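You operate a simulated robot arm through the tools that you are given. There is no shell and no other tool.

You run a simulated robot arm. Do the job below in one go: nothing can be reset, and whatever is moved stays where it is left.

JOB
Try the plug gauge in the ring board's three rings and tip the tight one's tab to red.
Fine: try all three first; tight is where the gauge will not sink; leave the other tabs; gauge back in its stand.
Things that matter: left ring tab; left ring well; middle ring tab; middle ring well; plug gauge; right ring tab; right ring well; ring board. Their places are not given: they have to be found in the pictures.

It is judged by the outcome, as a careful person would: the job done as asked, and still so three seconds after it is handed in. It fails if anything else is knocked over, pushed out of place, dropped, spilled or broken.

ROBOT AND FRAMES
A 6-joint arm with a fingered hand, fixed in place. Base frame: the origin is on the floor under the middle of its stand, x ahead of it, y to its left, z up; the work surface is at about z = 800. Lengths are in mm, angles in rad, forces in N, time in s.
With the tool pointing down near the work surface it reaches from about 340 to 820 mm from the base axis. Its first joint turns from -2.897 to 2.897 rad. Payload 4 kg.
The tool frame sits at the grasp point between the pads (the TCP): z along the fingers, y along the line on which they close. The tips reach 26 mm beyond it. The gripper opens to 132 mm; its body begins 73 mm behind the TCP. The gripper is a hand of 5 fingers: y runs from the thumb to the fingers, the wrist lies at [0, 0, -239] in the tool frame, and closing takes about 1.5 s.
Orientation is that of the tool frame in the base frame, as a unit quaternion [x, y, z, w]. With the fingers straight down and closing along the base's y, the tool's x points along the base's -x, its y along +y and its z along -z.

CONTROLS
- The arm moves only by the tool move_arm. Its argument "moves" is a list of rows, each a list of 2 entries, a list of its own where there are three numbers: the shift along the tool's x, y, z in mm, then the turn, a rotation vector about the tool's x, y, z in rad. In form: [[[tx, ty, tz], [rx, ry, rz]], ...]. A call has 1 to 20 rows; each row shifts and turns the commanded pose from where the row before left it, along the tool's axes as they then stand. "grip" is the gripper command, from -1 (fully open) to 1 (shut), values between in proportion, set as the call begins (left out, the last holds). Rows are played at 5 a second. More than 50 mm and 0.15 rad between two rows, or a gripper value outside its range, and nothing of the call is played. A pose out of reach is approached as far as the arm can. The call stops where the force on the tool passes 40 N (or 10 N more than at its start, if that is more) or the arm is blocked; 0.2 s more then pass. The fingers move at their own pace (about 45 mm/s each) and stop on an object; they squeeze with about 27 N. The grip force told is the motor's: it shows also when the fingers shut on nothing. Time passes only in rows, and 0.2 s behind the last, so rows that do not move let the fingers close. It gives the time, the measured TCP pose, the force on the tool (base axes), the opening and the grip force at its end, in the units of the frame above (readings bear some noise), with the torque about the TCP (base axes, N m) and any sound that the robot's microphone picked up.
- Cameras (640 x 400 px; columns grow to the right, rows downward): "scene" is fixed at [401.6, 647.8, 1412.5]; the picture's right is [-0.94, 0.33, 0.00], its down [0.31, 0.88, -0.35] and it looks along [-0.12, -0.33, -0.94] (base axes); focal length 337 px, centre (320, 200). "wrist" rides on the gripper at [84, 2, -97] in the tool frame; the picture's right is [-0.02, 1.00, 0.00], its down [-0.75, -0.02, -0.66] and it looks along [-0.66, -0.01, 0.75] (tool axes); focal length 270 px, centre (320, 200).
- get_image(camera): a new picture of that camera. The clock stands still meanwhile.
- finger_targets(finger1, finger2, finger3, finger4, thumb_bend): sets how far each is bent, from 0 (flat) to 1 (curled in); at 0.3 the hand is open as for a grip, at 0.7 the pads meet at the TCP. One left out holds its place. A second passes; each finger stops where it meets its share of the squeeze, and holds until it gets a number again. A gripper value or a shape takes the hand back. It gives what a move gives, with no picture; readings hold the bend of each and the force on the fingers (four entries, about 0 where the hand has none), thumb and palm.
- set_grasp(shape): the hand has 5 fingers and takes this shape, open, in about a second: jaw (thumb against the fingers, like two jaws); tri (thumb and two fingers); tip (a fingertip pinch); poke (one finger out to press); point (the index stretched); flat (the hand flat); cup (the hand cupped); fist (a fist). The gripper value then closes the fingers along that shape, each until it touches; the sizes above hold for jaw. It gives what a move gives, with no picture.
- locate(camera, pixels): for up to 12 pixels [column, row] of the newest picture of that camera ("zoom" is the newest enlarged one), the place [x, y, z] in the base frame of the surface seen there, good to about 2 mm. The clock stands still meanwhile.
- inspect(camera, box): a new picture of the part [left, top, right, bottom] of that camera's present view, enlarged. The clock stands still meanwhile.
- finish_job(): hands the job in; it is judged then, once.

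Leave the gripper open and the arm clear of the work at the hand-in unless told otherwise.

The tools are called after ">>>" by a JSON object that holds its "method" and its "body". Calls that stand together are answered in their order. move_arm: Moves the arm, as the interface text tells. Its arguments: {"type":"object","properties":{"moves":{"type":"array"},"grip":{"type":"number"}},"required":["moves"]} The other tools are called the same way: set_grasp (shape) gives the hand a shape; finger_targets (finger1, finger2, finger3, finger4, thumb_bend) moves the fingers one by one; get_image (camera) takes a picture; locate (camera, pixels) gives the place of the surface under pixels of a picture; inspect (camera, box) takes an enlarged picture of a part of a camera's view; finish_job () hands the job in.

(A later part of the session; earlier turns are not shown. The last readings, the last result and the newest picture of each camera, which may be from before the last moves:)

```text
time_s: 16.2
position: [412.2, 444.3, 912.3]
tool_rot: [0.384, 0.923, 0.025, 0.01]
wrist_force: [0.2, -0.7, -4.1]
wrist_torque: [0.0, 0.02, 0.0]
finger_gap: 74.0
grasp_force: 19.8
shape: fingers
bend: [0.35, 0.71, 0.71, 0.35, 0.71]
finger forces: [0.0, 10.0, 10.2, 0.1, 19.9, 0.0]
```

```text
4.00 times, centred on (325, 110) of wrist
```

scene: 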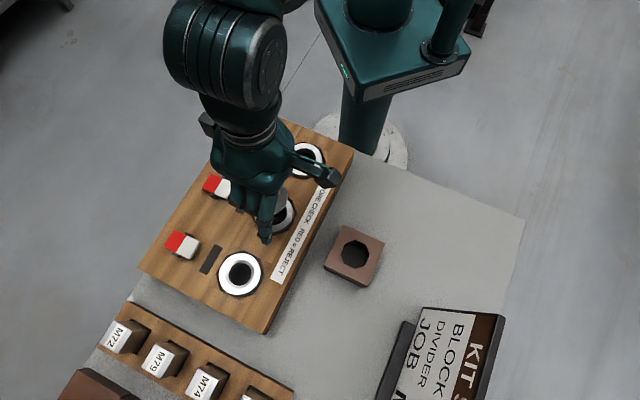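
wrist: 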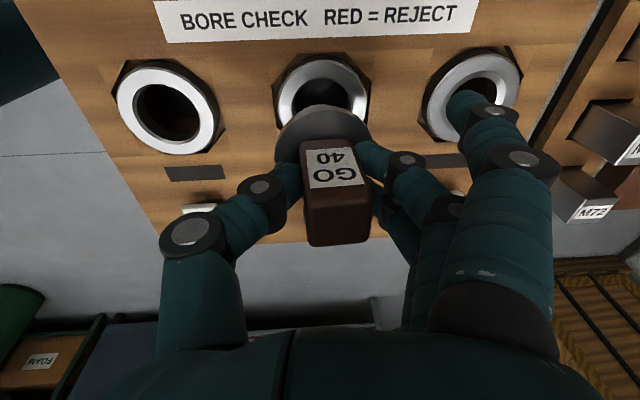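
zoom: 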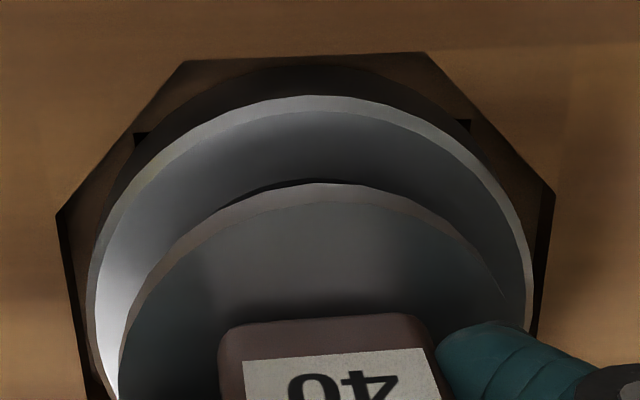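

Still free, so the gauge is sinking into the middle ring. I go on toward flange seating (TCP about 900).

>>> {"method": "move_arm", "body": {"moves": [[[0, -0.17, 3], [0, 0, 0]], [[0, -0.17, 3], [0, 0, 0]], [[0, -0.15, 2.5], [0, 0, 0]], [[0, 0, 0], [0, 0, 0]]]}}

>>> {"method": "inspect", "body": {"camera": "wrist", "box": [250, 60, 400, 160]}}

>>> {"method": "inspect", "body": {"camera": "scene", "box": [230, 170, 330, 250]}}

```text
time_s: 17.2
position: [413.1, 443.8, 904.6]
tool_rot: [0.383, 0.923, 0.024, 0.01]
wrist_force: [-0.9, -0.4, -3.3]
wrist_torque: [-0.02, -0.02, -0.01]
finger_gap: 74.2
grasp_force: 19.7
shape: fingers
bend: [0.35, 0.71, 0.71, 0.35, 0.71]
finger forces: [0.1, 10.0, 10.1, 0.0, 19.9, 0.1]
```

```text
4.00 times, centred on (325, 110) of wrist
```

zoom: 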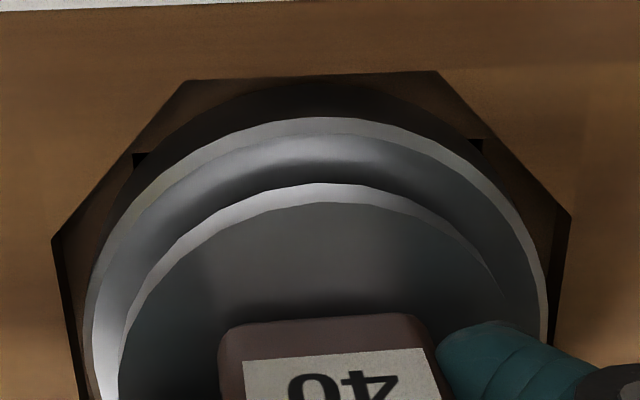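

```text
5.00 times, centred on (280, 210) of scene
```

zoom: 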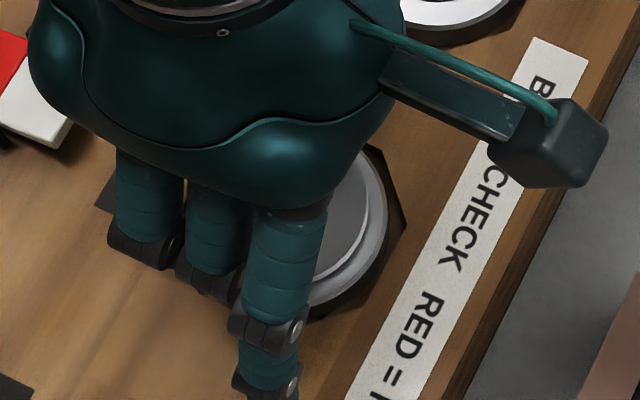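

The gauge has sunk about 22 mm; the flange is within about 5 mm of the ring. I'll ease it down until it nearly seats.

>>> {"method": "move_arm", "body": {"moves": [[[0, -0.1, 1.5], [0, 0, 0]], [[0, -0.08, 1.5], [0, 0, 0]], [[0, -0.06, 1.0], [0, 0, 0]], [[0, 0, 0], [0, 0, 0]]]}}

```text
time_s: 18.2
position: [411.6, 443.0, 901.5]
tool_rot: [0.382, 0.924, 0.025, 0.011]
wrist_force: [-0.8, 0.2, -1.7]
wrist_torque: [0.01, 0.0, -0.01]
finger_gap: 73.9
grasp_force: 20.3
shape: fingers
bend: [0.35, 0.71, 0.71, 0.35, 0.71]
finger forces: [0.0, 9.8, 10.1, 0.0, 20.5, 0.0]
```

The carried weight begins to drop (-1.7 N), so the flange is touching. One more small step confirms seating.

>>> {"method": "move_arm", "body": {"moves": [[[0, -0.06, 1.0], [0, 0, 0]], [[0, 0, 0], [0, 0, 0]]]}}

>>> {"method": "inspect", "body": {"camera": "wrist", "box": [250, 60, 400, 160]}}

```text
time_s: 18.8
position: [411.6, 443.4, 900.7]
tool_rot: [0.383, 0.923, 0.026, 0.011]
wrist_force: [-1.5, -0.4, 3.2]
wrist_torque: [0.11, -0.12, -0.02]
finger_gap: 74.0
grasp_force: 20.3
shape: fingers
bend: [0.35, 0.71, 0.71, 0.35, 0.71]
finger forces: [0.0, 9.9, 10.0, 0.0, 21.3, 0.0]
```

```text
4.00 times, centred on (325, 110) of wrist
```

zoom: 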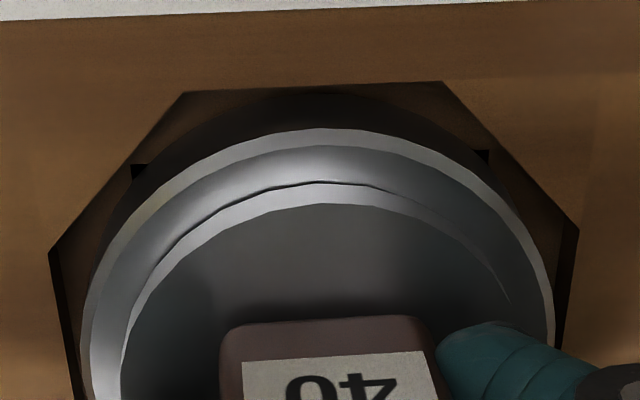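

The flange is seated on the middle ring (TCP 900.7, reaction about 7 N): the gauge sinks fully there, so the middle is not tight. I raise it 60 mm straight up and carry it 115.7 mm along the row to the left ring.

>>> {"method": "move_arm", "body": {"moves": [[[0, 0.55, -10], [0, 0, 0]], [[0, 0.83, -15], [0, 0, 0]], [[0, 0.83, -15], [0, 0, 0]], [[0, 1.1, -20], [0, 0, 0]], [[0, -23.1, -1.28], [0, 0, 0]], [[0, -23.1, -1.28], [0, 0, 0]], [[0, -23.1, -1.28], [0, 0, 0]], [[0, -23.1, -1.28], [0, 0, 0]], [[0, -23.1, -1.28], [0, 0, 0]], [[0, 0, 0], [0, 0, 0]], [[0, 0, 0], [0, 0, 0]]]}}

>>> {"method": "get_image", "body": {"camera": "wrist"}}

>>> {"method": "inspect", "body": {"camera": "wrist", "box": [250, 40, 400, 140]}}

```text
time_s: 21.2
position: [329.3, 360.2, 960.3]
tool_rot: [0.382, 0.924, 0.025, 0.011]
wrist_force: [-0.2, -0.7, -3.5]
wrist_torque: [-0.07, 0.02, 0.02]
finger_gap: 71.6
grasp_force: 21.3
shape: fingers
bend: [0.35, 0.71, 0.72, 0.35, 0.72]
finger forces: [0.0, 11.5, 12.6, 0.0, 18.6, 0.1]
```

```text
taken
```

wrist: 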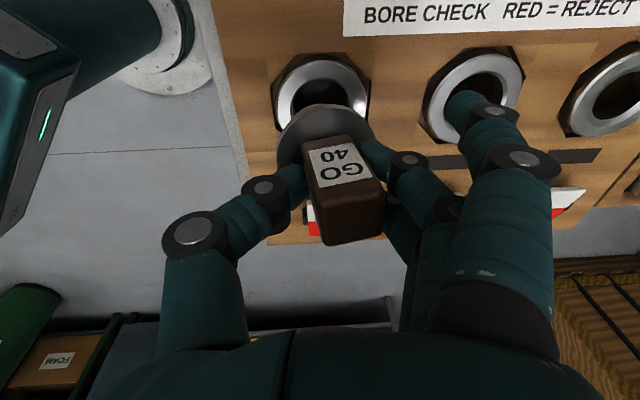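

```text
4.00 times, centred on (325, 90) of wrist
```

zoom: 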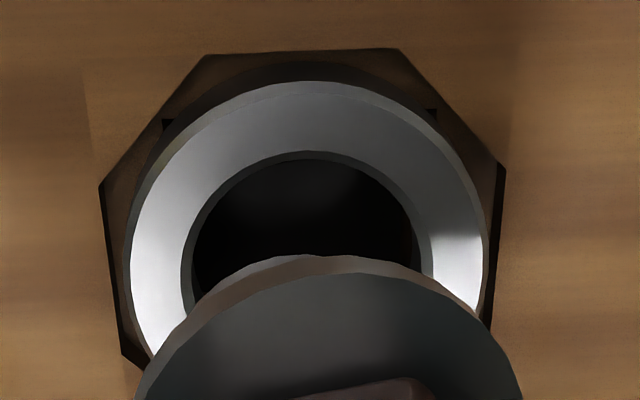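

The gauge twisted a bit in the grip during the withdrawal (it leans more now). I zoom in to measure before going on.

>>> {"method": "inspect", "body": {"camera": "wrist", "box": [240, 90, 420, 260]}}

>>> {"method": "locate", "body": {"camera": "zoom", "pixels": [[200, 110], [200, 150], [440, 110], [450, 150], [300, 70], [360, 75], [310, 160], [390, 150], [320, 230], [420, 210], [370, 290], [430, 270]]}}

>>> {"method": "inspect", "body": {"camera": "scene", "box": [260, 110, 360, 200]}}

```text
2.35 times, centred on (330, 175) of wrist
```

zoom: 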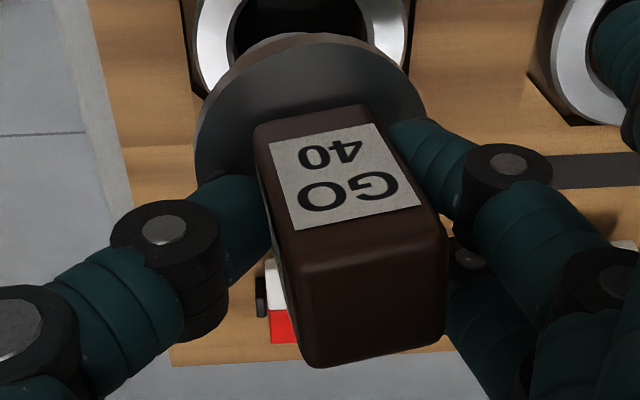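

```text
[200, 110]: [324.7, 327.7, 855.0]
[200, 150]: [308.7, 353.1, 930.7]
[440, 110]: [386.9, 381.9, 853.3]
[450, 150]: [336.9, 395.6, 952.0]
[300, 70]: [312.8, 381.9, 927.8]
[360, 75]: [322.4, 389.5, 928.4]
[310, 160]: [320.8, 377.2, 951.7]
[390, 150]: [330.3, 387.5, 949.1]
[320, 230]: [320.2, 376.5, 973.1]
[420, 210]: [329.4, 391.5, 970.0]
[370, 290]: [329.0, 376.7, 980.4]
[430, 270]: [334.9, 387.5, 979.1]
```

```text
4.44 times, centred on (310, 155) of scene
```

zoom: 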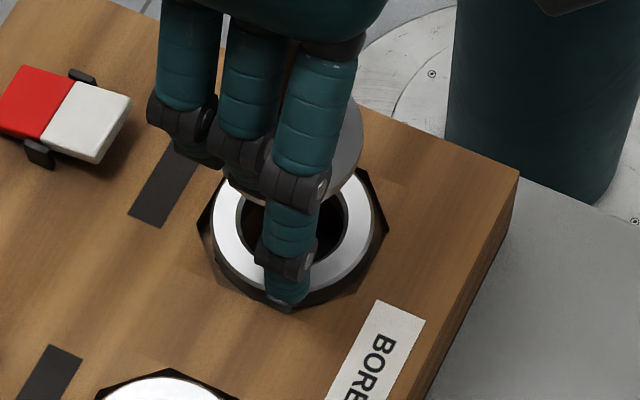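

Net lean is about 0.09 rad with some yaw (harmless for a round plug). I tilt the hand a further -0.09 rad about tool x and look again.

>>> {"method": "move_arm", "body": {"moves": [[[0, 0, 0], [-0.045, 0, 0]], [[0, 0, 0], [-0.045, 0, 0]], [[0, 0, 0], [0, 0, 0]], [[0, 0, 0], [0, 0, 0]]]}}

>>> {"method": "inspect", "body": {"camera": "wrist", "box": [250, 40, 400, 140]}}

>>> {"method": "locate", "body": {"camera": "zoom", "pixels": [[180, 370], [200, 350], [240, 310], [300, 290], [360, 285], [420, 305], [460, 330], [480, 360], [300, 270], [330, 262], [270, 280], [400, 280]]}}

>>> {"method": "inspect", "body": {"camera": "wrist", "box": [240, 90, 420, 260]}}

```text
time_s: 22.2
position: [330.7, 361.1, 959.1]
tool_rot: [0.382, 0.921, 0.067, 0.027]
wrist_force: [-0.1, 0.5, -3.2]
wrist_torque: [-0.05, 0.0, 0.0]
finger_gap: 71.8
grasp_force: 21.4
shape: fingers
bend: [0.35, 0.71, 0.72, 0.35, 0.72]
finger forces: [0.0, 11.5, 12.3, 0.1, 18.8, 0.0]
```

```text
4.00 times, centred on (325, 90) of wrist
```

zoom: 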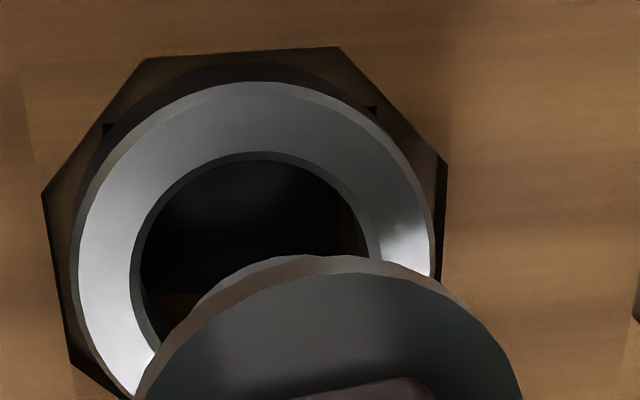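

```text
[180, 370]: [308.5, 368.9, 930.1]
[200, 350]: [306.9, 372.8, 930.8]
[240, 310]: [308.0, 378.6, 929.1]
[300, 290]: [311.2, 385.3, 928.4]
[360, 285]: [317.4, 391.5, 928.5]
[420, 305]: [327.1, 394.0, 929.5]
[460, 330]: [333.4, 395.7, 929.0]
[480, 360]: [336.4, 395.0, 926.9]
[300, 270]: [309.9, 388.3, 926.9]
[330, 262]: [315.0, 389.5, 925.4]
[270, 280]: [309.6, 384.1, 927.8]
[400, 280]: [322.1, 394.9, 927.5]
```

```text
2.35 times, centred on (330, 175) of wrist
```

zoom: 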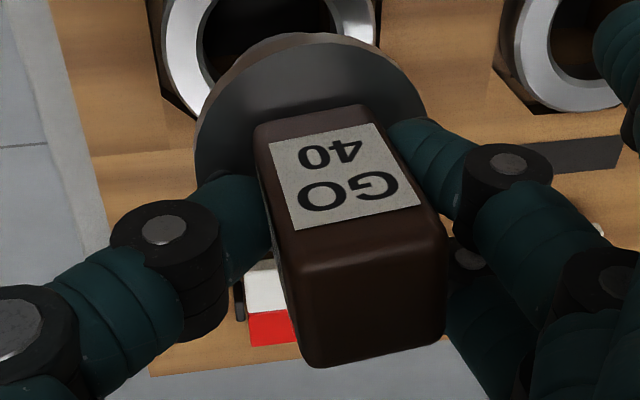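

Flange is still about 0.05 rad off level; I tilt -0.05 more, shift the gauge axis over the left ring (Δy' ≈ -5.5, Δx ≈ -1), and lower vertically to just above the ring.

>>> {"method": "move_arm", "body": {"moves": [[[0, 0, 0], [-0.05, 0, 0]], [[-1.0, -5.4, -1.1], [0, 0, 0]], [[0, -1.94, 9.8], [0, 0, 0]], [[0, -1.94, 9.8], [0, 0, 0]], [[0, -1.36, 6.9], [0, 0, 0]], [[0, 0, 0], [0, 0, 0]], [[0, 0, 0], [0, 0, 0]]]}}

>>> {"method": "inspect", "body": {"camera": "wrist", "box": [230, 50, 410, 170]}}

>>> {"method": "inspect", "body": {"camera": "scene", "box": [260, 110, 360, 200]}}

```text
time_s: 23.8
position: [326.0, 354.6, 932.4]
tool_rot: [0.381, 0.919, 0.09, 0.037]
wrist_force: [-0.4, 1.1, -3.9]
wrist_torque: [-0.03, 0.01, 0.01]
finger_gap: 71.4
grasp_force: 21.0
shape: fingers
bend: [0.35, 0.71, 0.72, 0.35, 0.72]
finger forces: [0.0, 11.4, 12.0, 0.1, 18.8, 0.1]
```

```text
3.33 times, centred on (320, 110) of wrist
```

zoom: 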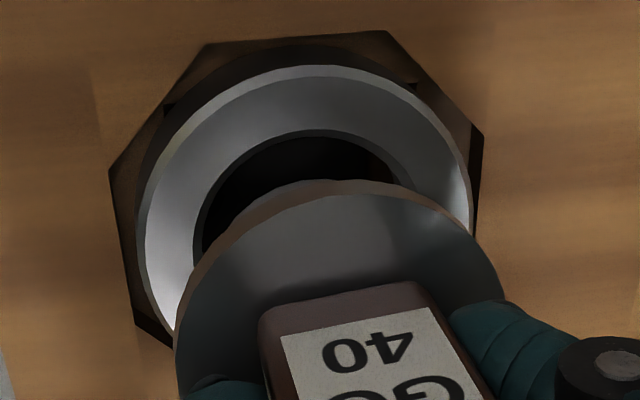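

```text
4.44 times, centred on (310, 155) of scene
```

zoom: 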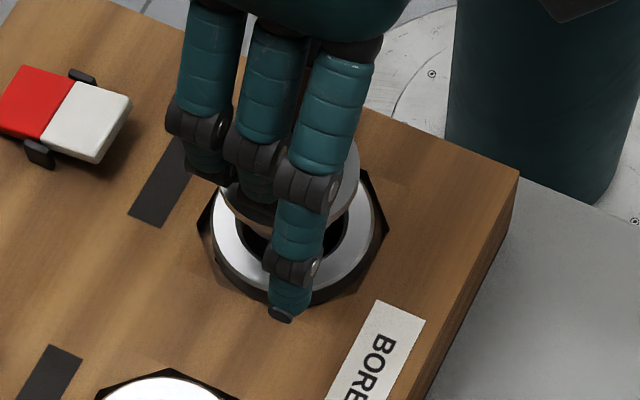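

The gauge axis is now near vertical; the ring is about 1.3 mm further in both tool x and y. I correct and descend 12 mm in small steps.

>>> {"method": "move_arm", "body": {"moves": [[[1.3, 1.28, 0.25], [0, 0, 0]], [[0, -0.58, 2.94], [0, 0, 0]], [[0, -0.58, 2.94], [0, 0, 0]], [[0, -0.58, 2.94], [0, 0, 0]], [[0, 0, 0], [0, 0, 0]]]}}

>>> {"method": "inspect", "body": {"camera": "wrist", "box": [230, 50, 410, 170]}}

```text
time_s: 25.0
position: [326.6, 357.9, 923.4]
tool_rot: [0.382, 0.919, 0.09, 0.038]
wrist_force: [0.1, -0.1, -4.3]
wrist_torque: [-0.06, 0.02, 0.01]
finger_gap: 71.4
grasp_force: 21.3
shape: fingers
bend: [0.35, 0.71, 0.72, 0.35, 0.72]
finger forces: [0.0, 11.4, 12.0, 0.0, 18.9, 0.0]
```

```text
3.33 times, centred on (320, 110) of wrist
```

zoom: 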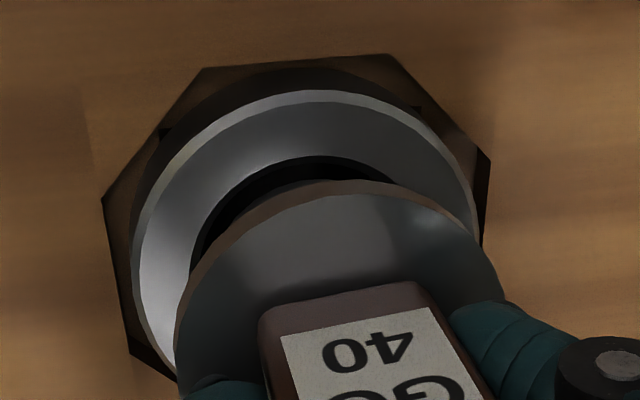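

No contact, plug mouth entering the left ring. Down another 9 mm.

>>> {"method": "move_arm", "body": {"moves": [[[0, -0.58, 2.94], [0, 0, 0]], [[0, -0.58, 2.94], [0, 0, 0]], [[0, -0.58, 2.94], [0, 0, 0]], [[0, 0, 0], [0, 0, 0]]]}}

>>> {"method": "inspect", "body": {"camera": "wrist", "box": [230, 50, 410, 170]}}

```text
time_s: 26.0
position: [326.7, 358.1, 914.3]
tool_rot: [0.382, 0.919, 0.089, 0.037]
wrist_force: [0.2, 0.3, -4.0]
wrist_torque: [-0.05, 0.03, 0.02]
finger_gap: 71.6
grasp_force: 21.0
shape: fingers
bend: [0.35, 0.71, 0.72, 0.35, 0.72]
finger forces: [0.0, 11.4, 12.1, 0.0, 18.7, 0.0]
```

```text
3.33 times, centred on (320, 110) of wrist
```

zoom: 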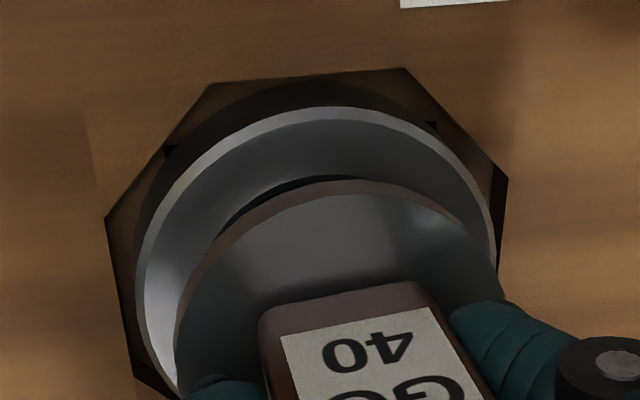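

Still free and aligned with the ring. Down another 9 mm.

>>> {"method": "move_arm", "body": {"moves": [[[0, -0.58, 2.94], [0, 0, 0]], [[0, -0.58, 2.94], [0, 0, 0]], [[0, -0.58, 2.94], [0, 0, 0]], [[0, 0, 0], [0, 0, 0]]]}}

>>> {"method": "inspect", "body": {"camera": "wrist", "box": [230, 50, 410, 170]}}

```text
time_s: 27.0
position: [327.0, 357.3, 906.3]
tool_rot: [0.382, 0.919, 0.09, 0.038]
wrist_force: [0.0, 0.1, -3.9]
wrist_torque: [-0.06, 0.02, -0.03]
finger_gap: 71.3
grasp_force: 21.1
shape: fingers
bend: [0.35, 0.71, 0.72, 0.35, 0.72]
finger forces: [0.0, 11.4, 12.1, 0.1, 18.9, 0.0]
```

```text
3.33 times, centred on (320, 110) of wrist
```

zoom: 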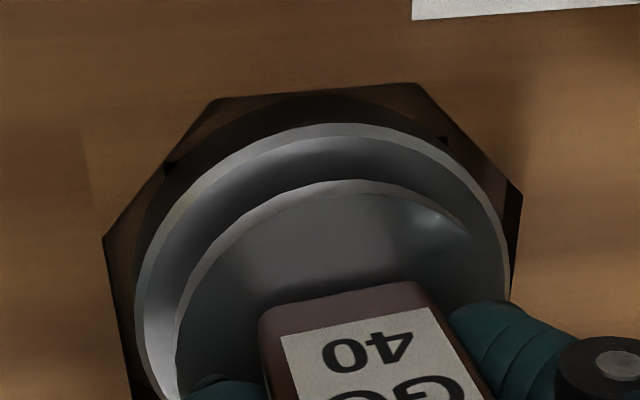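

Free again and sunk by roughly 20 mm. I ease it down in 1–1.5 mm steps to first touch of the flange.

>>> {"method": "move_arm", "body": {"moves": [[[0, -0.29, 1.47], [0, 0, 0]], [[0, -0.29, 1.47], [0, 0, 0]], [[0, 0, 0], [0, 0, 0]]]}}

```text
time_s: 27.8
position: [326.8, 357.6, 903.1]
tool_rot: [0.382, 0.919, 0.089, 0.037]
wrist_force: [-1.2, 0.7, -3.5]
wrist_torque: [-0.04, 0.0, -0.01]
finger_gap: 71.3
grasp_force: 20.6
shape: fingers
bend: [0.35, 0.71, 0.72, 0.35, 0.72]
finger forces: [0.0, 11.4, 12.1, 0.0, 18.8, 0.1]
```

Still no contact at 903. Another 1.5 mm.

>>> {"method": "move_arm", "body": {"moves": [[[0, -0.2, 1.0], [0, 0, 0]], [[0, -0.1, 0.5], [0, 0, 0]], [[0, 0, 0], [0, 0, 0]]]}}

>>> {"method": "inspect", "body": {"camera": "wrist", "box": [230, 50, 410, 170]}}

```text
time_s: 28.6
position: [327.2, 357.4, 901.8]
tool_rot: [0.381, 0.92, 0.089, 0.037]
wrist_force: [-0.2, 0.2, -3.0]
wrist_torque: [-0.02, 0.03, 0.01]
finger_gap: 71.7
grasp_force: 21.2
shape: fingers
bend: [0.35, 0.71, 0.72, 0.35, 0.72]
finger forces: [0.0, 11.4, 12.2, 0.0, 18.9, 0.0]
```

```text
3.33 times, centred on (320, 110) of wrist
```

zoom: 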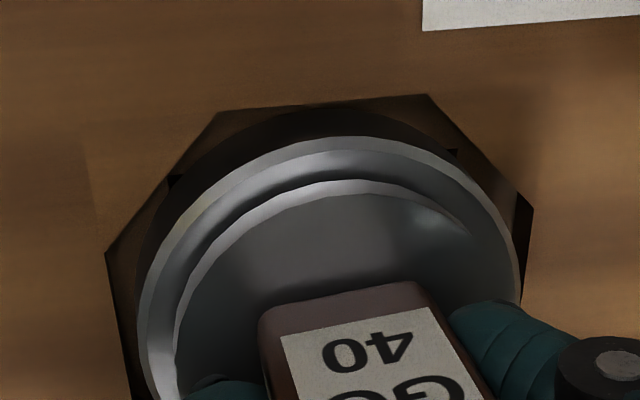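

It is essentially seated. One last 0.7 mm to feel the flange.

>>> {"method": "move_arm", "body": {"moves": [[[0, -0.14, 0.7], [0, 0, 0]], [[0, 0, 0], [0, 0, 0]]]}}

```text
time_s: 29.2
position: [327.4, 358.7, 900.2]
tool_rot: [0.382, 0.919, 0.089, 0.037]
wrist_force: [0.5, -0.9, -3.6]
wrist_torque: [-0.05, -0.01, -0.03]
finger_gap: 71.5
grasp_force: 20.4
shape: fingers
bend: [0.35, 0.71, 0.72, 0.35, 0.72]
finger forces: [0.1, 11.4, 12.1, 0.0, 18.9, 0.0]
```

>>> {"method": "move_arm", "body": {"moves": [[[0, -0.2, 1.0], [0, 0, 0]], [[0, 0, 0], [0, 0, 0]]]}}

>>> {"method": "inspect", "body": {"camera": "wrist", "box": [230, 50, 410, 170]}}

```text
time_s: 29.8
position: [326.6, 357.7, 899.4]
tool_rot: [0.381, 0.919, 0.09, 0.037]
wrist_force: [0.0, 0.1, -3.1]
wrist_torque: [-0.02, 0.01, 0.01]
finger_gap: 71.5
grasp_force: 21.2
shape: fingers
bend: [0.35, 0.71, 0.72, 0.35, 0.72]
finger forces: [0.0, 11.5, 12.1, 0.1, 18.9, 0.1]
```

```text
3.33 times, centred on (320, 110) of wrist
```

zoom: 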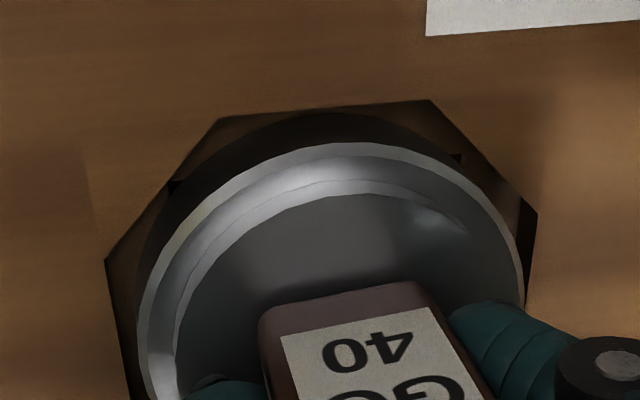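

Flange is flush to within a millimetre of the left ring, no resistance: the left ring also takes the gauge. I withdraw 60 mm straight up and carry it 231 mm along the row to the right ring.

>>> {"method": "move_arm", "body": {"moves": [[[0, 1.94, -9.8], [0, 0, 0]], [[0, 2.91, -14.7], [0, 0, 0]], [[0, 2.91, -14.7], [0, 0, 0]], [[0, 3.88, -19.6], [0, 0, 0]], [[0, 0, 0], [0, 0, 0]]]}}

>>> {"method": "get_image", "body": {"camera": "wrist"}}

```text
time_s: 31.0
position: [327.3, 359.4, 959.9]
tool_rot: [0.382, 0.919, 0.089, 0.037]
wrist_force: [0.9, -0.1, -3.4]
wrist_torque: [0.02, 0.02, 0.0]
finger_gap: 71.1
grasp_force: 21.6
shape: fingers
bend: [0.35, 0.71, 0.72, 0.35, 0.72]
finger forces: [0.0, 11.7, 11.8, 0.0, 18.9, 0.1]
```

```text
taken
```

wrist: 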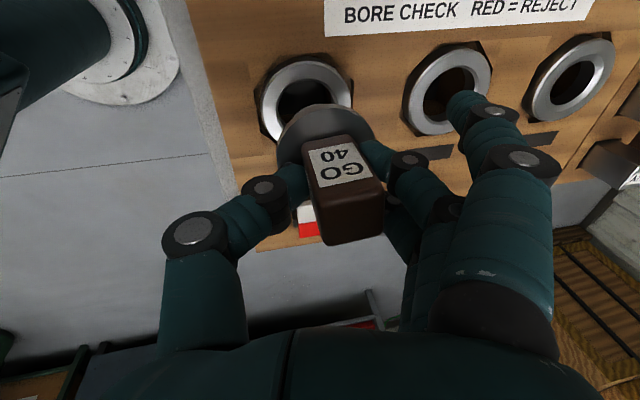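

The grip is unchanged. I carry the gauge along the row to the right ring at this height.

>>> {"method": "move_arm", "body": {"moves": [[[-0.1, 37.8, 7.47], [0, 0, 0]], [[-0.1, 37.8, 7.47], [0, 0, 0]], [[-0.1, 37.8, 7.47], [0, 0, 0]], [[-0.1, 37.8, 7.47], [0, 0, 0]], [[-0.1, 37.8, 7.47], [0, 0, 0]], [[0, 37.8, 7.47], [0, 0, 0]], [[0, 0, 0], [0, 0, 0]], [[0, 0, 0], [0, 0, 0]]]}}

>>> {"method": "get_image", "body": {"camera": "wrist"}}

>>> {"method": "inspect", "body": {"camera": "wrist", "box": [230, 30, 410, 150]}}

>>> {"method": "get_image", "body": {"camera": "scene"}}

```text
time_s: 32.8
position: [491.2, 522.1, 957.9]
tool_rot: [0.382, 0.919, 0.089, 0.037]
wrist_force: [-1.0, -0.1, -3.3]
wrist_torque: [-0.03, 0.02, -0.03]
finger_gap: 71.3
grasp_force: 19.9
shape: fingers
bend: [0.35, 0.71, 0.72, 0.35, 0.72]
finger forces: [0.1, 11.5, 10.6, 0.0, 18.9, 0.1]
```

```text
taken
```

wrist: 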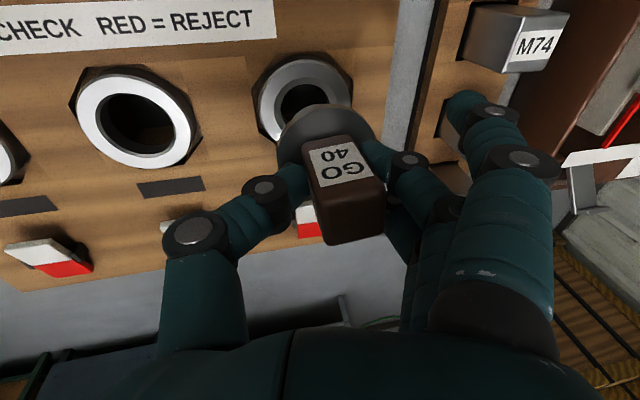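

```text
3.33 times, centred on (320, 90) of wrist
```

zoom: 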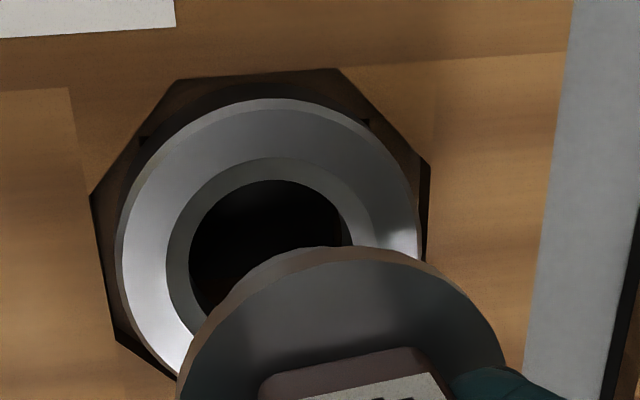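

```text
taken
```

scene: 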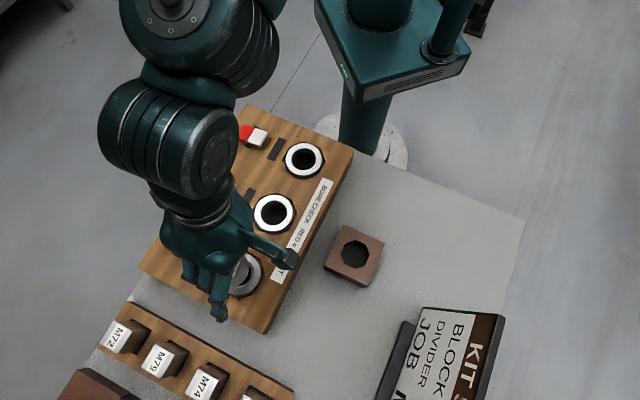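

The right ring shows a wide chamfer narrowing to a small throat. The ring is about 2.3 mm in tool -y from the gauge axis; I correct and lower to just above it.

>>> {"method": "move_arm", "body": {"moves": [[[0, -2.26, -0.45], [0, 0, 0]], [[0, -1.94, 9.8], [0, 0, 0]], [[0, -1.94, 9.8], [0, 0, 0]], [[0, -0.97, 4.9], [0, 0, 0]], [[0, 0, 0], [0, 0, 0]], [[0, 0, 0], [0, 0, 0]]]}}

>>> {"method": "inspect", "body": {"camera": "wrist", "box": [230, 50, 410, 170]}}

```text
time_s: 34.2
position: [488.9, 520.5, 934.9]
tool_rot: [0.382, 0.919, 0.089, 0.037]
wrist_force: [0.9, 0.8, -3.4]
wrist_torque: [-0.04, 0.03, -0.04]
finger_gap: 71.3
grasp_force: 20.4
shape: fingers
bend: [0.35, 0.71, 0.72, 0.35, 0.72]
finger forces: [0.0, 11.4, 10.6, 0.0, 18.7, 0.1]
```

```text
3.33 times, centred on (320, 110) of wrist
```

zoom: 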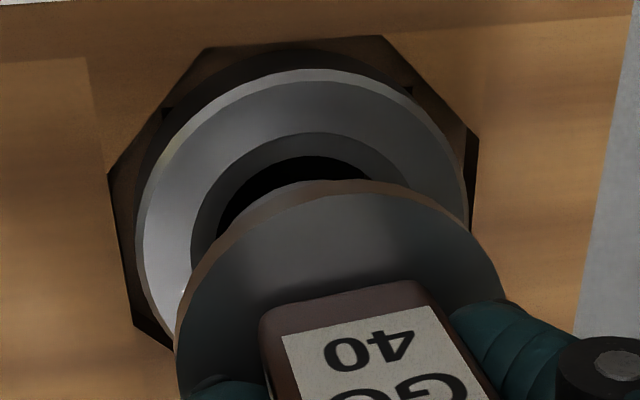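

Ring centre is about +1.2 mm in y now and -0.4 in x; I correct and lower gently, 6 mm.

>>> {"method": "move_arm", "body": {"moves": [[[-0.4, 1.18, 0.23], [0, 0, 0]], [[0, -0.39, 1.96], [0, 0, 0]], [[0, -0.39, 1.96], [0, 0, 0]], [[0, -0.39, 1.96], [0, 0, 0]], [[0, 0, 0], [0, 0, 0]]]}}

>>> {"method": "inspect", "body": {"camera": "wrist", "box": [230, 50, 410, 170]}}

```text
time_s: 35.4
position: [490.8, 520.5, 928.9]
tool_rot: [0.382, 0.919, 0.09, 0.037]
wrist_force: [0.1, 0.1, -3.0]
wrist_torque: [-0.08, 0.0, 0.02]
finger_gap: 71.4
grasp_force: 20.4
shape: fingers
bend: [0.35, 0.71, 0.72, 0.35, 0.72]
finger forces: [0.1, 11.4, 10.5, 0.0, 18.8, 0.0]
```

```text
3.33 times, centred on (320, 110) of wrist
```

zoom: 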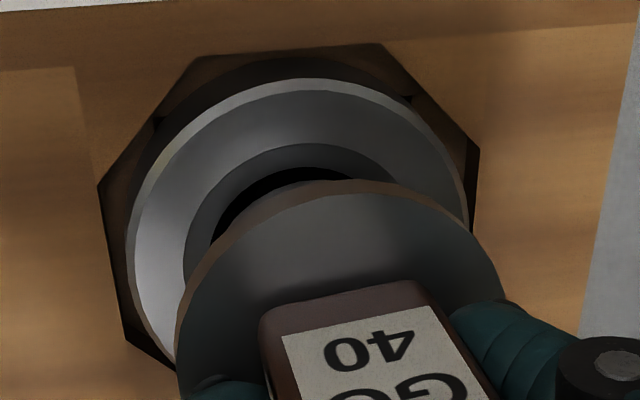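

Aligned within about 0.7 mm. Continuing down in 2 mm steps, watching for the force.

>>> {"method": "move_arm", "body": {"moves": [[[0, -0.88, 1.86], [0, 0, 0]], [[0, -0.39, 1.96], [0, 0, 0]], [[0, 0, 0], [0, 0, 0]]]}}

```text
time_s: 36.2
position: [490.8, 520.2, 923.7]
tool_rot: [0.381, 0.919, 0.089, 0.037]
wrist_force: [-0.3, -0.5, -3.4]
wrist_torque: [-0.08, 0.01, 0.03]
finger_gap: 71.3
grasp_force: 20.4
shape: fingers
bend: [0.35, 0.71, 0.72, 0.35, 0.72]
finger forces: [0.1, 11.4, 10.5, 0.1, 18.9, 0.1]
```

>>> {"method": "move_arm", "body": {"moves": [[[0, -0.39, 1.96], [0, 0, 0]], [[0, -0.29, 1.47], [0, 0, 0]], [[0, 0, 0], [0, 0, 0]]]}}

>>> {"method": "inspect", "body": {"camera": "wrist", "box": [230, 50, 410, 170]}}

```text
time_s: 37.0
position: [490.7, 520.3, 921.8]
tool_rot: [0.381, 0.919, 0.09, 0.037]
wrist_force: [0.3, 0.9, 3.3]
wrist_torque: [0.12, -0.08, 0.02]
finger_gap: 70.5
grasp_force: 20.7
shape: fingers
bend: [0.35, 0.71, 0.72, 0.35, 0.72]
finger forces: [0.0, 11.9, 10.6, 0.1, 18.8, 0.0]
```

```text
3.33 times, centred on (320, 110) of wrist
```

zoom: 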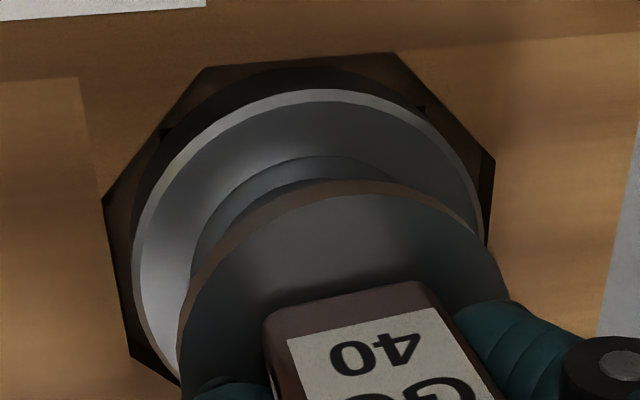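

Contact at TCP 921.8 (about 7 N), 21 mm higher than where the other rings seated. I press 1 mm more to confirm it does not sink.

>>> {"method": "move_arm", "body": {"moves": [[[0, -0.2, 0.98], [0, 0, 0]], [[0, 0, 0], [0, 0, 0]]]}}

>>> {"method": "inspect", "body": {"camera": "wrist", "box": [230, 50, 410, 170]}}

>>> {"method": "inspect", "body": {"camera": "scene", "box": [190, 220, 290, 320]}}

```text
time_s: 37.6
position: [490.7, 519.5, 919.9]
tool_rot: [0.38, 0.92, 0.091, 0.038]
wrist_force: [-1.1, -0.9, 10.8]
wrist_torque: [0.13, -0.06, 0.06]
finger_gap: 70.3
grasp_force: 22.0
shape: fingers
bend: [0.35, 0.71, 0.72, 0.35, 0.73]
finger forces: [0.1, 12.0, 10.5, 0.0, 22.2, 0.0]
```

```text
3.33 times, centred on (320, 110) of wrist
```

zoom: 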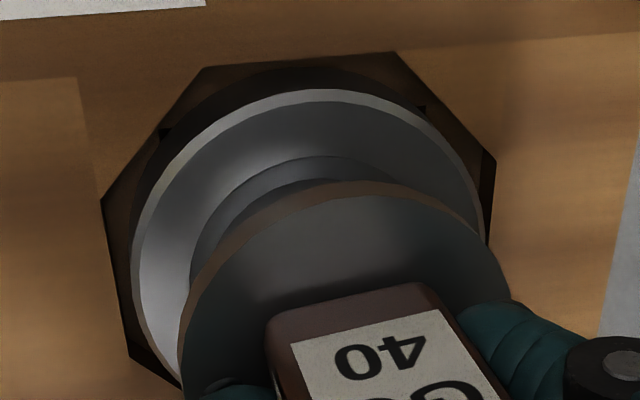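

```text
4.00 times, centred on (240, 270) of scene
```

zoom: 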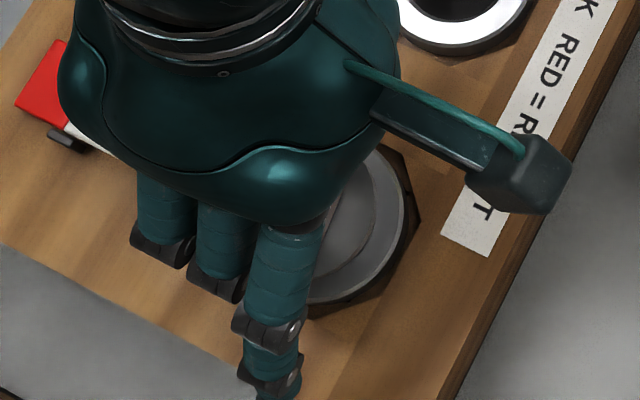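

Force rises to 11 N with no sinking: the right ring is the tight one. Now I withdraw straight up and check how the gauge sits in the grip.

>>> {"method": "move_arm", "body": {"moves": [[[0, 0.97, -4.9], [0, 0, 0]], [[0, 1.94, -9.8], [0, 0, 0]], [[0, 2.91, -14.7], [0, 0, 0]], [[0, 3.88, -19.6], [0, 0, 0]], [[0, 0, 0], [0, 0, 0]], [[0, 0, 0], [0, 0, 0]]]}}

>>> {"method": "get_image", "body": {"camera": "wrist"}}

>>> {"method": "inspect", "body": {"camera": "wrist", "box": [230, 50, 410, 170]}}

>>> {"method": "locate", "body": {"camera": "zoom", "pixels": [[200, 320], [215, 290], [250, 240], [300, 212], [350, 203], [400, 210], [450, 240], [475, 270], [490, 300], [280, 270], [340, 240], [400, 260]]}}

```text
time_s: 39.0
position: [490.1, 520.0, 969.6]
tool_rot: [0.381, 0.919, 0.09, 0.037]
wrist_force: [0.7, -0.5, -3.9]
wrist_torque: [-0.02, 0.01, 0.02]
finger_gap: 69.9
grasp_force: 19.8
shape: fingers
bend: [0.35, 0.71, 0.72, 0.35, 0.73]
finger forces: [0.1, 12.1, 9.3, 0.0, 18.8, 0.1]
```

```text
taken
```

wrist: 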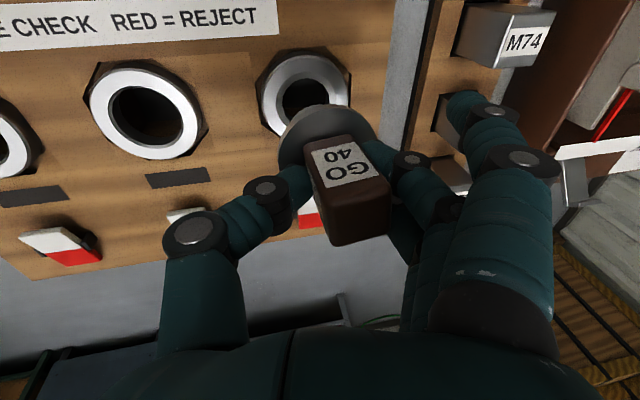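

```text
3.33 times, centred on (320, 110) of wrist
```

zoom: 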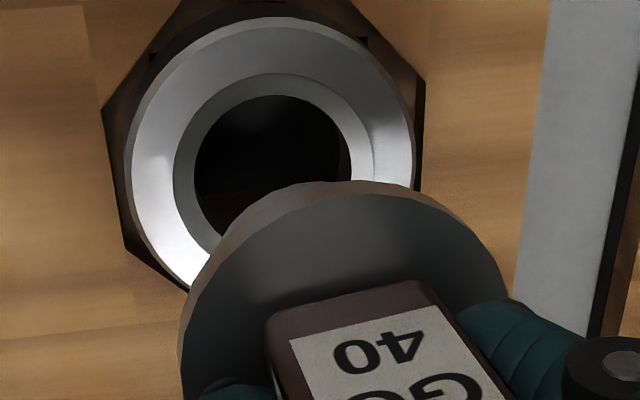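

```text
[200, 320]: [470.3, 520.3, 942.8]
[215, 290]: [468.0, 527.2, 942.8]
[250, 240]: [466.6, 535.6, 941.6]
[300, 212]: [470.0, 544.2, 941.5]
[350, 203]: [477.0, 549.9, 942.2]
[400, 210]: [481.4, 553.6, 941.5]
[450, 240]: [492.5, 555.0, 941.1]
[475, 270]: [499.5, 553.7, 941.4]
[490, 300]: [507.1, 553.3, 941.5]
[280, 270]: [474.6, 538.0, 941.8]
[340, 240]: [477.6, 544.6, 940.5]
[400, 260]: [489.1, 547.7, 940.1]
```

The flange is level (within 0.03 rad) and held as before. Now I carry the gauge diagonally to above its stand (hole centre about (306,558)).

>>> {"method": "move_arm", "body": {"moves": [[[31, -22.35, -4.42], [0, 0, 0]], [[31, -22.35, -4.42], [0, 0, 0]], [[31, -22.35, -4.42], [0, 0, 0]], [[31, -22.35, -4.42], [0, 0, 0]], [[30.9, -22.35, -4.42], [0, 0, 0]], [[0, 0, 0], [0, 0, 0]], [[0, 0, 0], [0, 0, 0]]]}}

>>> {"method": "get_image", "body": {"camera": "wrist"}}

>>> {"method": "inspect", "body": {"camera": "wrist", "box": [230, 20, 410, 140]}}

>>> {"method": "get_image", "body": {"camera": "scene"}}

```text
time_s: 40.6
position: [301.2, 548.9, 970.9]
tool_rot: [0.381, 0.92, 0.089, 0.037]
wrist_force: [-0.5, 0.0, -3.6]
wrist_torque: [-0.04, 0.01, -0.01]
finger_gap: 70.1
grasp_force: 19.5
shape: fingers
bend: [0.35, 0.71, 0.72, 0.35, 0.73]
finger forces: [0.0, 11.8, 9.4, 0.1, 18.6, 0.1]
```

```text
taken
```

wrist: 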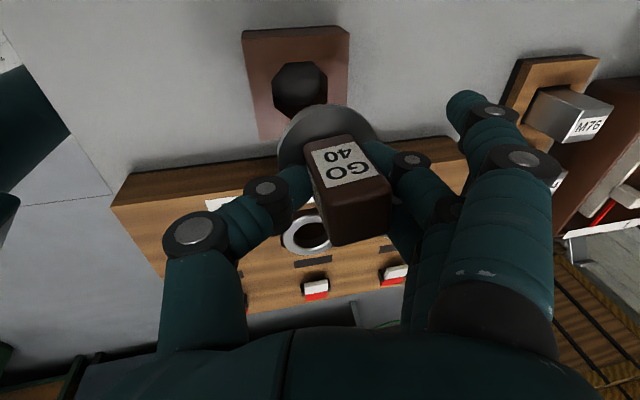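

```text
3.33 times, centred on (320, 80) of wrist
```

zoom: 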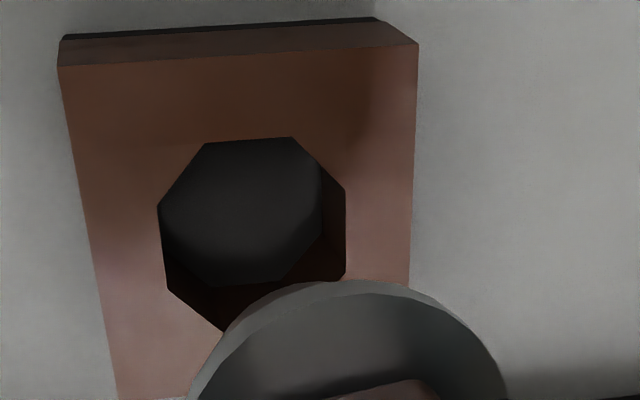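

```text
taken
```

scene: 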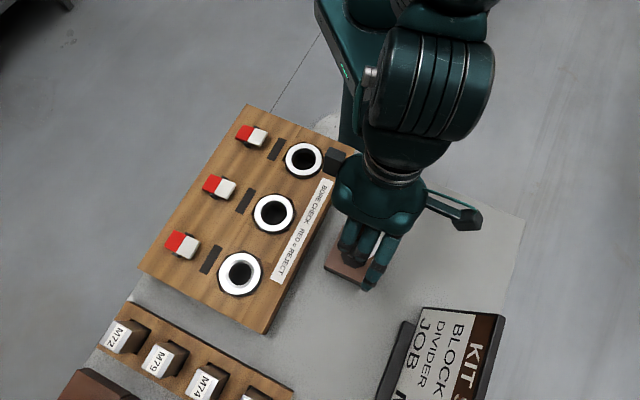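

The stand hole appears about -1.2 mm in y and +0.8 mm in x from the gauge axis. I correct and lower to about 10 mm above the stand, then look.

>>> {"method": "move_arm", "body": {"moves": [[[0.8, -1.18, -0.23], [0, 0, 0]], [[0, -2.72, 13.7], [0, 0, 0]], [[0, -2.72, 13.7], [0, 0, 0]], [[0, -2.72, 13.7], [0, 0, 0]], [[0, -2.72, 13.7], [0, 0, 0]], [[0, 0, 0], [0, 0, 0]], [[0, 0, 0], [0, 0, 0]]]}}

>>> {"method": "inspect", "body": {"camera": "wrist", "box": [230, 40, 410, 160]}}

>>> {"method": "inspect", "body": {"camera": "scene", "box": [310, 200, 400, 300]}}

```text
time_s: 42.2
position: [299.9, 549.8, 913.6]
tool_rot: [0.382, 0.919, 0.09, 0.038]
wrist_force: [-0.9, 0.3, -3.2]
wrist_torque: [-0.03, -0.01, 0.02]
finger_gap: 70.0
grasp_force: 20.3
shape: fingers
bend: [0.35, 0.71, 0.72, 0.35, 0.73]
finger forces: [0.0, 11.8, 9.3, 0.0, 18.6, 0.1]
```

```text
3.33 times, centred on (320, 100) of wrist
```

zoom: 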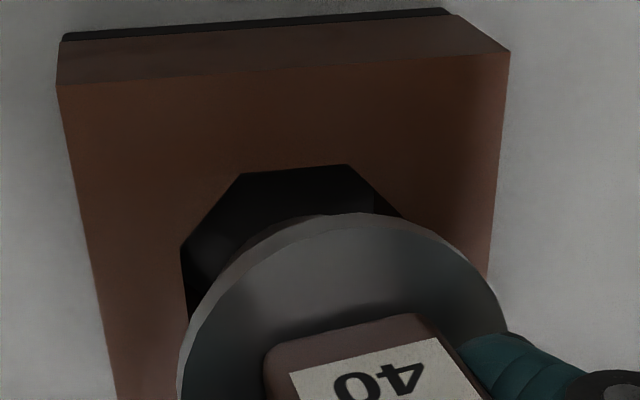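

```text
4.00 times, centred on (355, 250) of scene
```

zoom: 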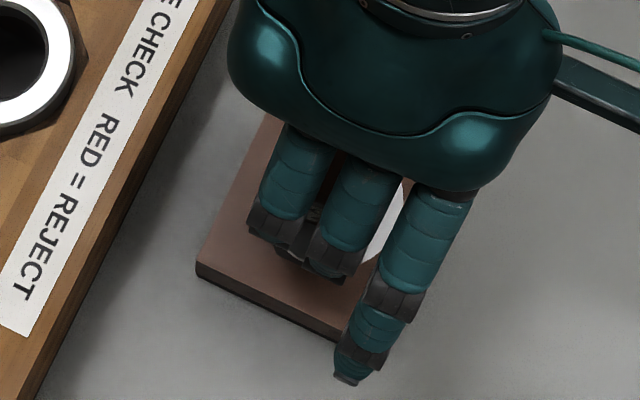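

Nearly aligned; a small correction of (-0.8,+0.3) and lower 15 mm so the plug enters the stand hole.

>>> {"method": "move_arm", "body": {"moves": [[[-0.8, 0.3, 0], [0, 0, 0]], [[0, -0.97, 4.9], [0, 0, 0]], [[0, -0.58, 2.94], [0, 0, 0]], [[0, -0.58, 2.94], [0, 0, 0]], [[0, -0.58, 2.94], [0, 0, 0]], [[0, 0, 0], [0, 0, 0]]]}}

>>> {"method": "inspect", "body": {"camera": "wrist", "box": [230, 40, 410, 160]}}

```text
time_s: 43.6
position: [299.6, 549.6, 899.7]
tool_rot: [0.382, 0.919, 0.09, 0.037]
wrist_force: [0.5, 0.1, -2.7]
wrist_torque: [-0.05, 0.01, 0.02]
finger_gap: 70.1
grasp_force: 20.2
shape: fingers
bend: [0.35, 0.71, 0.72, 0.35, 0.73]
finger forces: [0.1, 11.8, 9.6, 0.0, 18.6, 0.0]
```

```text
3.33 times, centred on (320, 100) of wrist
```

zoom: 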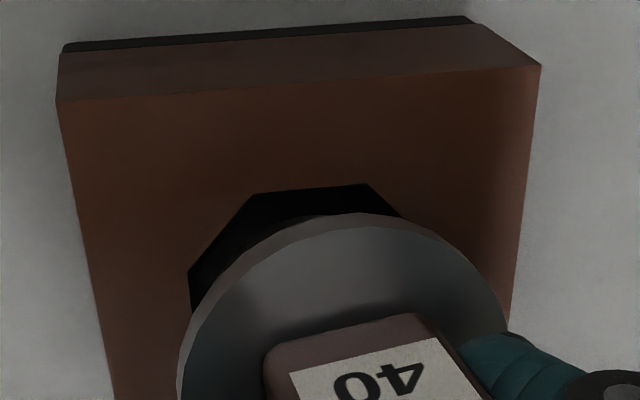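

The plug tip is at the hole mouth, aligned, with no contact. Down another 9 mm.

>>> {"method": "move_arm", "body": {"moves": [[[0, -0.58, 2.94], [0, 0, 0]], [[0, -0.58, 2.94], [0, 0, 0]], [[0, -0.58, 2.94], [0, 0, 0]], [[0, 0, 0], [0, 0, 0]]]}}

>>> {"method": "inspect", "body": {"camera": "wrist", "box": [230, 40, 410, 160]}}

```text
time_s: 44.6
position: [299.7, 547.7, 892.0]
tool_rot: [0.381, 0.919, 0.09, 0.037]
wrist_force: [-1.0, 0.1, -3.4]
wrist_torque: [-0.05, 0.03, 0.0]
finger_gap: 70.0
grasp_force: 19.8
shape: fingers
bend: [0.35, 0.71, 0.72, 0.35, 0.73]
finger forces: [0.0, 11.8, 9.5, 0.1, 18.6, 0.1]
```

```text
3.33 times, centred on (320, 100) of wrist
```

zoom: 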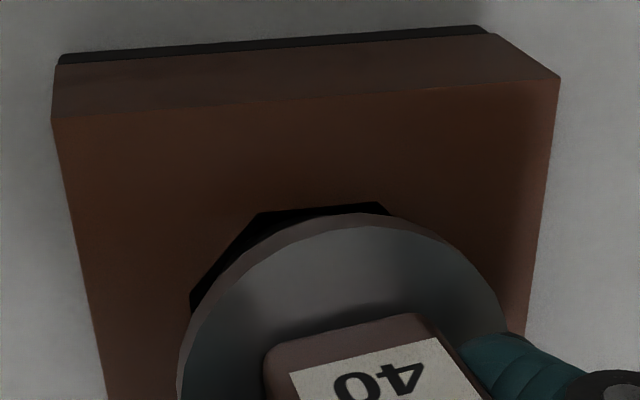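

No contact; the plug is about 10 mm in. Another 9 mm down.

>>> {"method": "move_arm", "body": {"moves": [[[0, -0.58, 2.94], [0, 0, 0]], [[0, -0.58, 2.94], [0, 0, 0]], [[0, -0.58, 2.94], [0, 0, 0]], [[0, 0, 0], [0, 0, 0]]]}}

>>> {"method": "inspect", "body": {"camera": "wrist", "box": [230, 40, 410, 160]}}

```text
time_s: 45.6
position: [299.0, 548.4, 882.0]
tool_rot: [0.382, 0.919, 0.089, 0.037]
wrist_force: [0.3, 0.0, -3.5]
wrist_torque: [-0.06, 0.02, 0.0]
finger_gap: 70.1
grasp_force: 19.8
shape: fingers
bend: [0.35, 0.71, 0.72, 0.35, 0.73]
finger forces: [0.0, 11.9, 9.4, 0.1, 18.6, 0.1]
```

```text
3.33 times, centred on (320, 100) of wrist
```

zoom: 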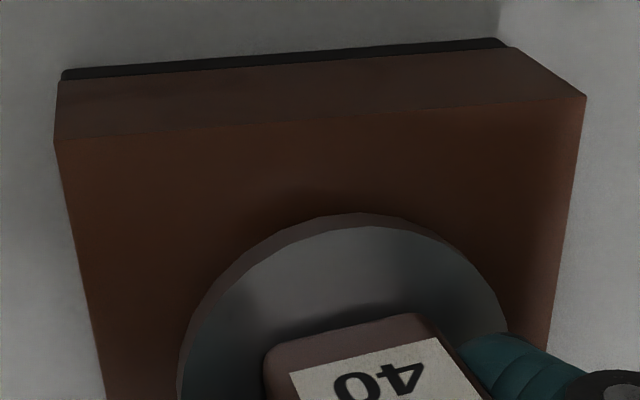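

The plug is well in; the flange now hides the hole. I ease down the last few mm.

>>> {"method": "move_arm", "body": {"moves": [[[0, -0.29, 1.47], [0, 0, 0]], [[0, -0.29, 1.47], [0, 0, 0]], [[0, 0, 0], [0, 0, 0]]]}}

```text
time_s: 46.4
position: [298.6, 548.4, 878.6]
tool_rot: [0.381, 0.92, 0.09, 0.038]
wrist_force: [0.0, -0.2, -2.9]
wrist_torque: [-0.05, 0.03, -0.01]
finger_gap: 70.0
grasp_force: 20.1
shape: fingers
bend: [0.35, 0.71, 0.72, 0.35, 0.73]
finger forces: [0.1, 11.7, 9.5, 0.1, 18.7, 0.0]
```

>>> {"method": "move_arm", "body": {"moves": [[[0, -0.2, 1.0], [0, 0, 0]], [[0, -0.2, 1.0], [0, 0, 0]], [[0, 0, 0], [0, 0, 0]]]}}

>>> {"method": "inspect", "body": {"camera": "wrist", "box": [230, 40, 410, 160]}}

```text
time_s: 47.2
position: [298.7, 548.8, 876.7]
tool_rot: [0.381, 0.919, 0.091, 0.038]
wrist_force: [0.2, -0.2, -4.6]
wrist_torque: [-0.06, 0.04, -0.01]
finger_gap: 70.0
grasp_force: 20.1
shape: fingers
bend: [0.35, 0.71, 0.72, 0.35, 0.73]
finger forces: [0.1, 11.8, 9.5, 0.0, 18.6, 0.1]
```

```text
3.33 times, centred on (320, 100) of wrist
```

zoom: 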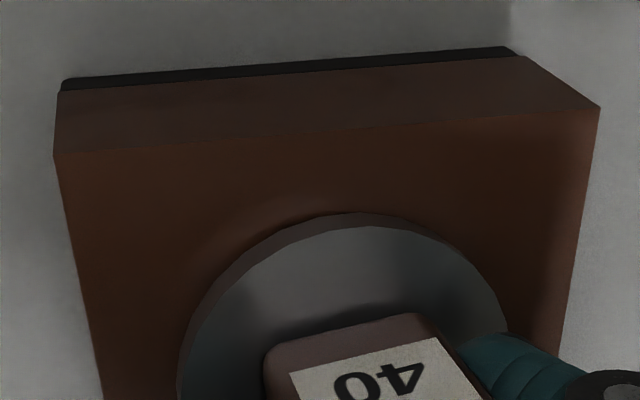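

Flange is very close to the stand top, no contact yet. Another 1.5 mm.

>>> {"method": "move_arm", "body": {"moves": [[[0, -0.15, 0.75], [0, 0, 0]], [[0, -0.15, 0.75], [0, 0, 0]], [[0, 0, 0], [0, 0, 0]]]}}

```text
time_s: 48.0
position: [299.4, 548.4, 875.9]
tool_rot: [0.382, 0.919, 0.091, 0.038]
wrist_force: [0.3, 0.0, -3.5]
wrist_torque: [-0.01, 0.03, 0.01]
finger_gap: 70.1
grasp_force: 19.8
shape: fingers
bend: [0.35, 0.71, 0.72, 0.35, 0.73]
finger forces: [0.0, 11.7, 10.0, 0.0, 18.8, 0.0]
```

>>> {"method": "move_arm", "body": {"moves": [[[0, -0.2, 1.0], [0, 0, 0]], [[0, 0, 0], [0, 0, 0]]]}}

>>> {"method": "inspect", "body": {"camera": "wrist", "box": [230, 40, 410, 160]}}

```text
time_s: 48.6
position: [300.5, 549.8, 874.6]
tool_rot: [0.382, 0.919, 0.09, 0.038]
wrist_force: [-1.3, -1.2, 4.0]
wrist_torque: [0.14, -0.08, -0.01]
finger_gap: 70.3
grasp_force: 21.2
shape: fingers
bend: [0.35, 0.71, 0.72, 0.35, 0.73]
finger forces: [0.1, 11.0, 11.4, 0.0, 19.7, 0.0]
```

```text
3.33 times, centred on (320, 100) of wrist
```

zoom: 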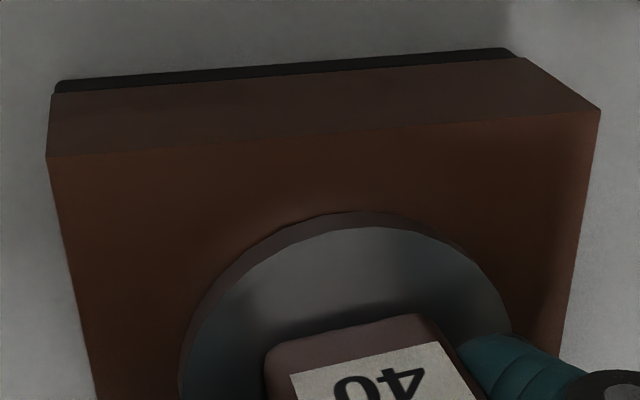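

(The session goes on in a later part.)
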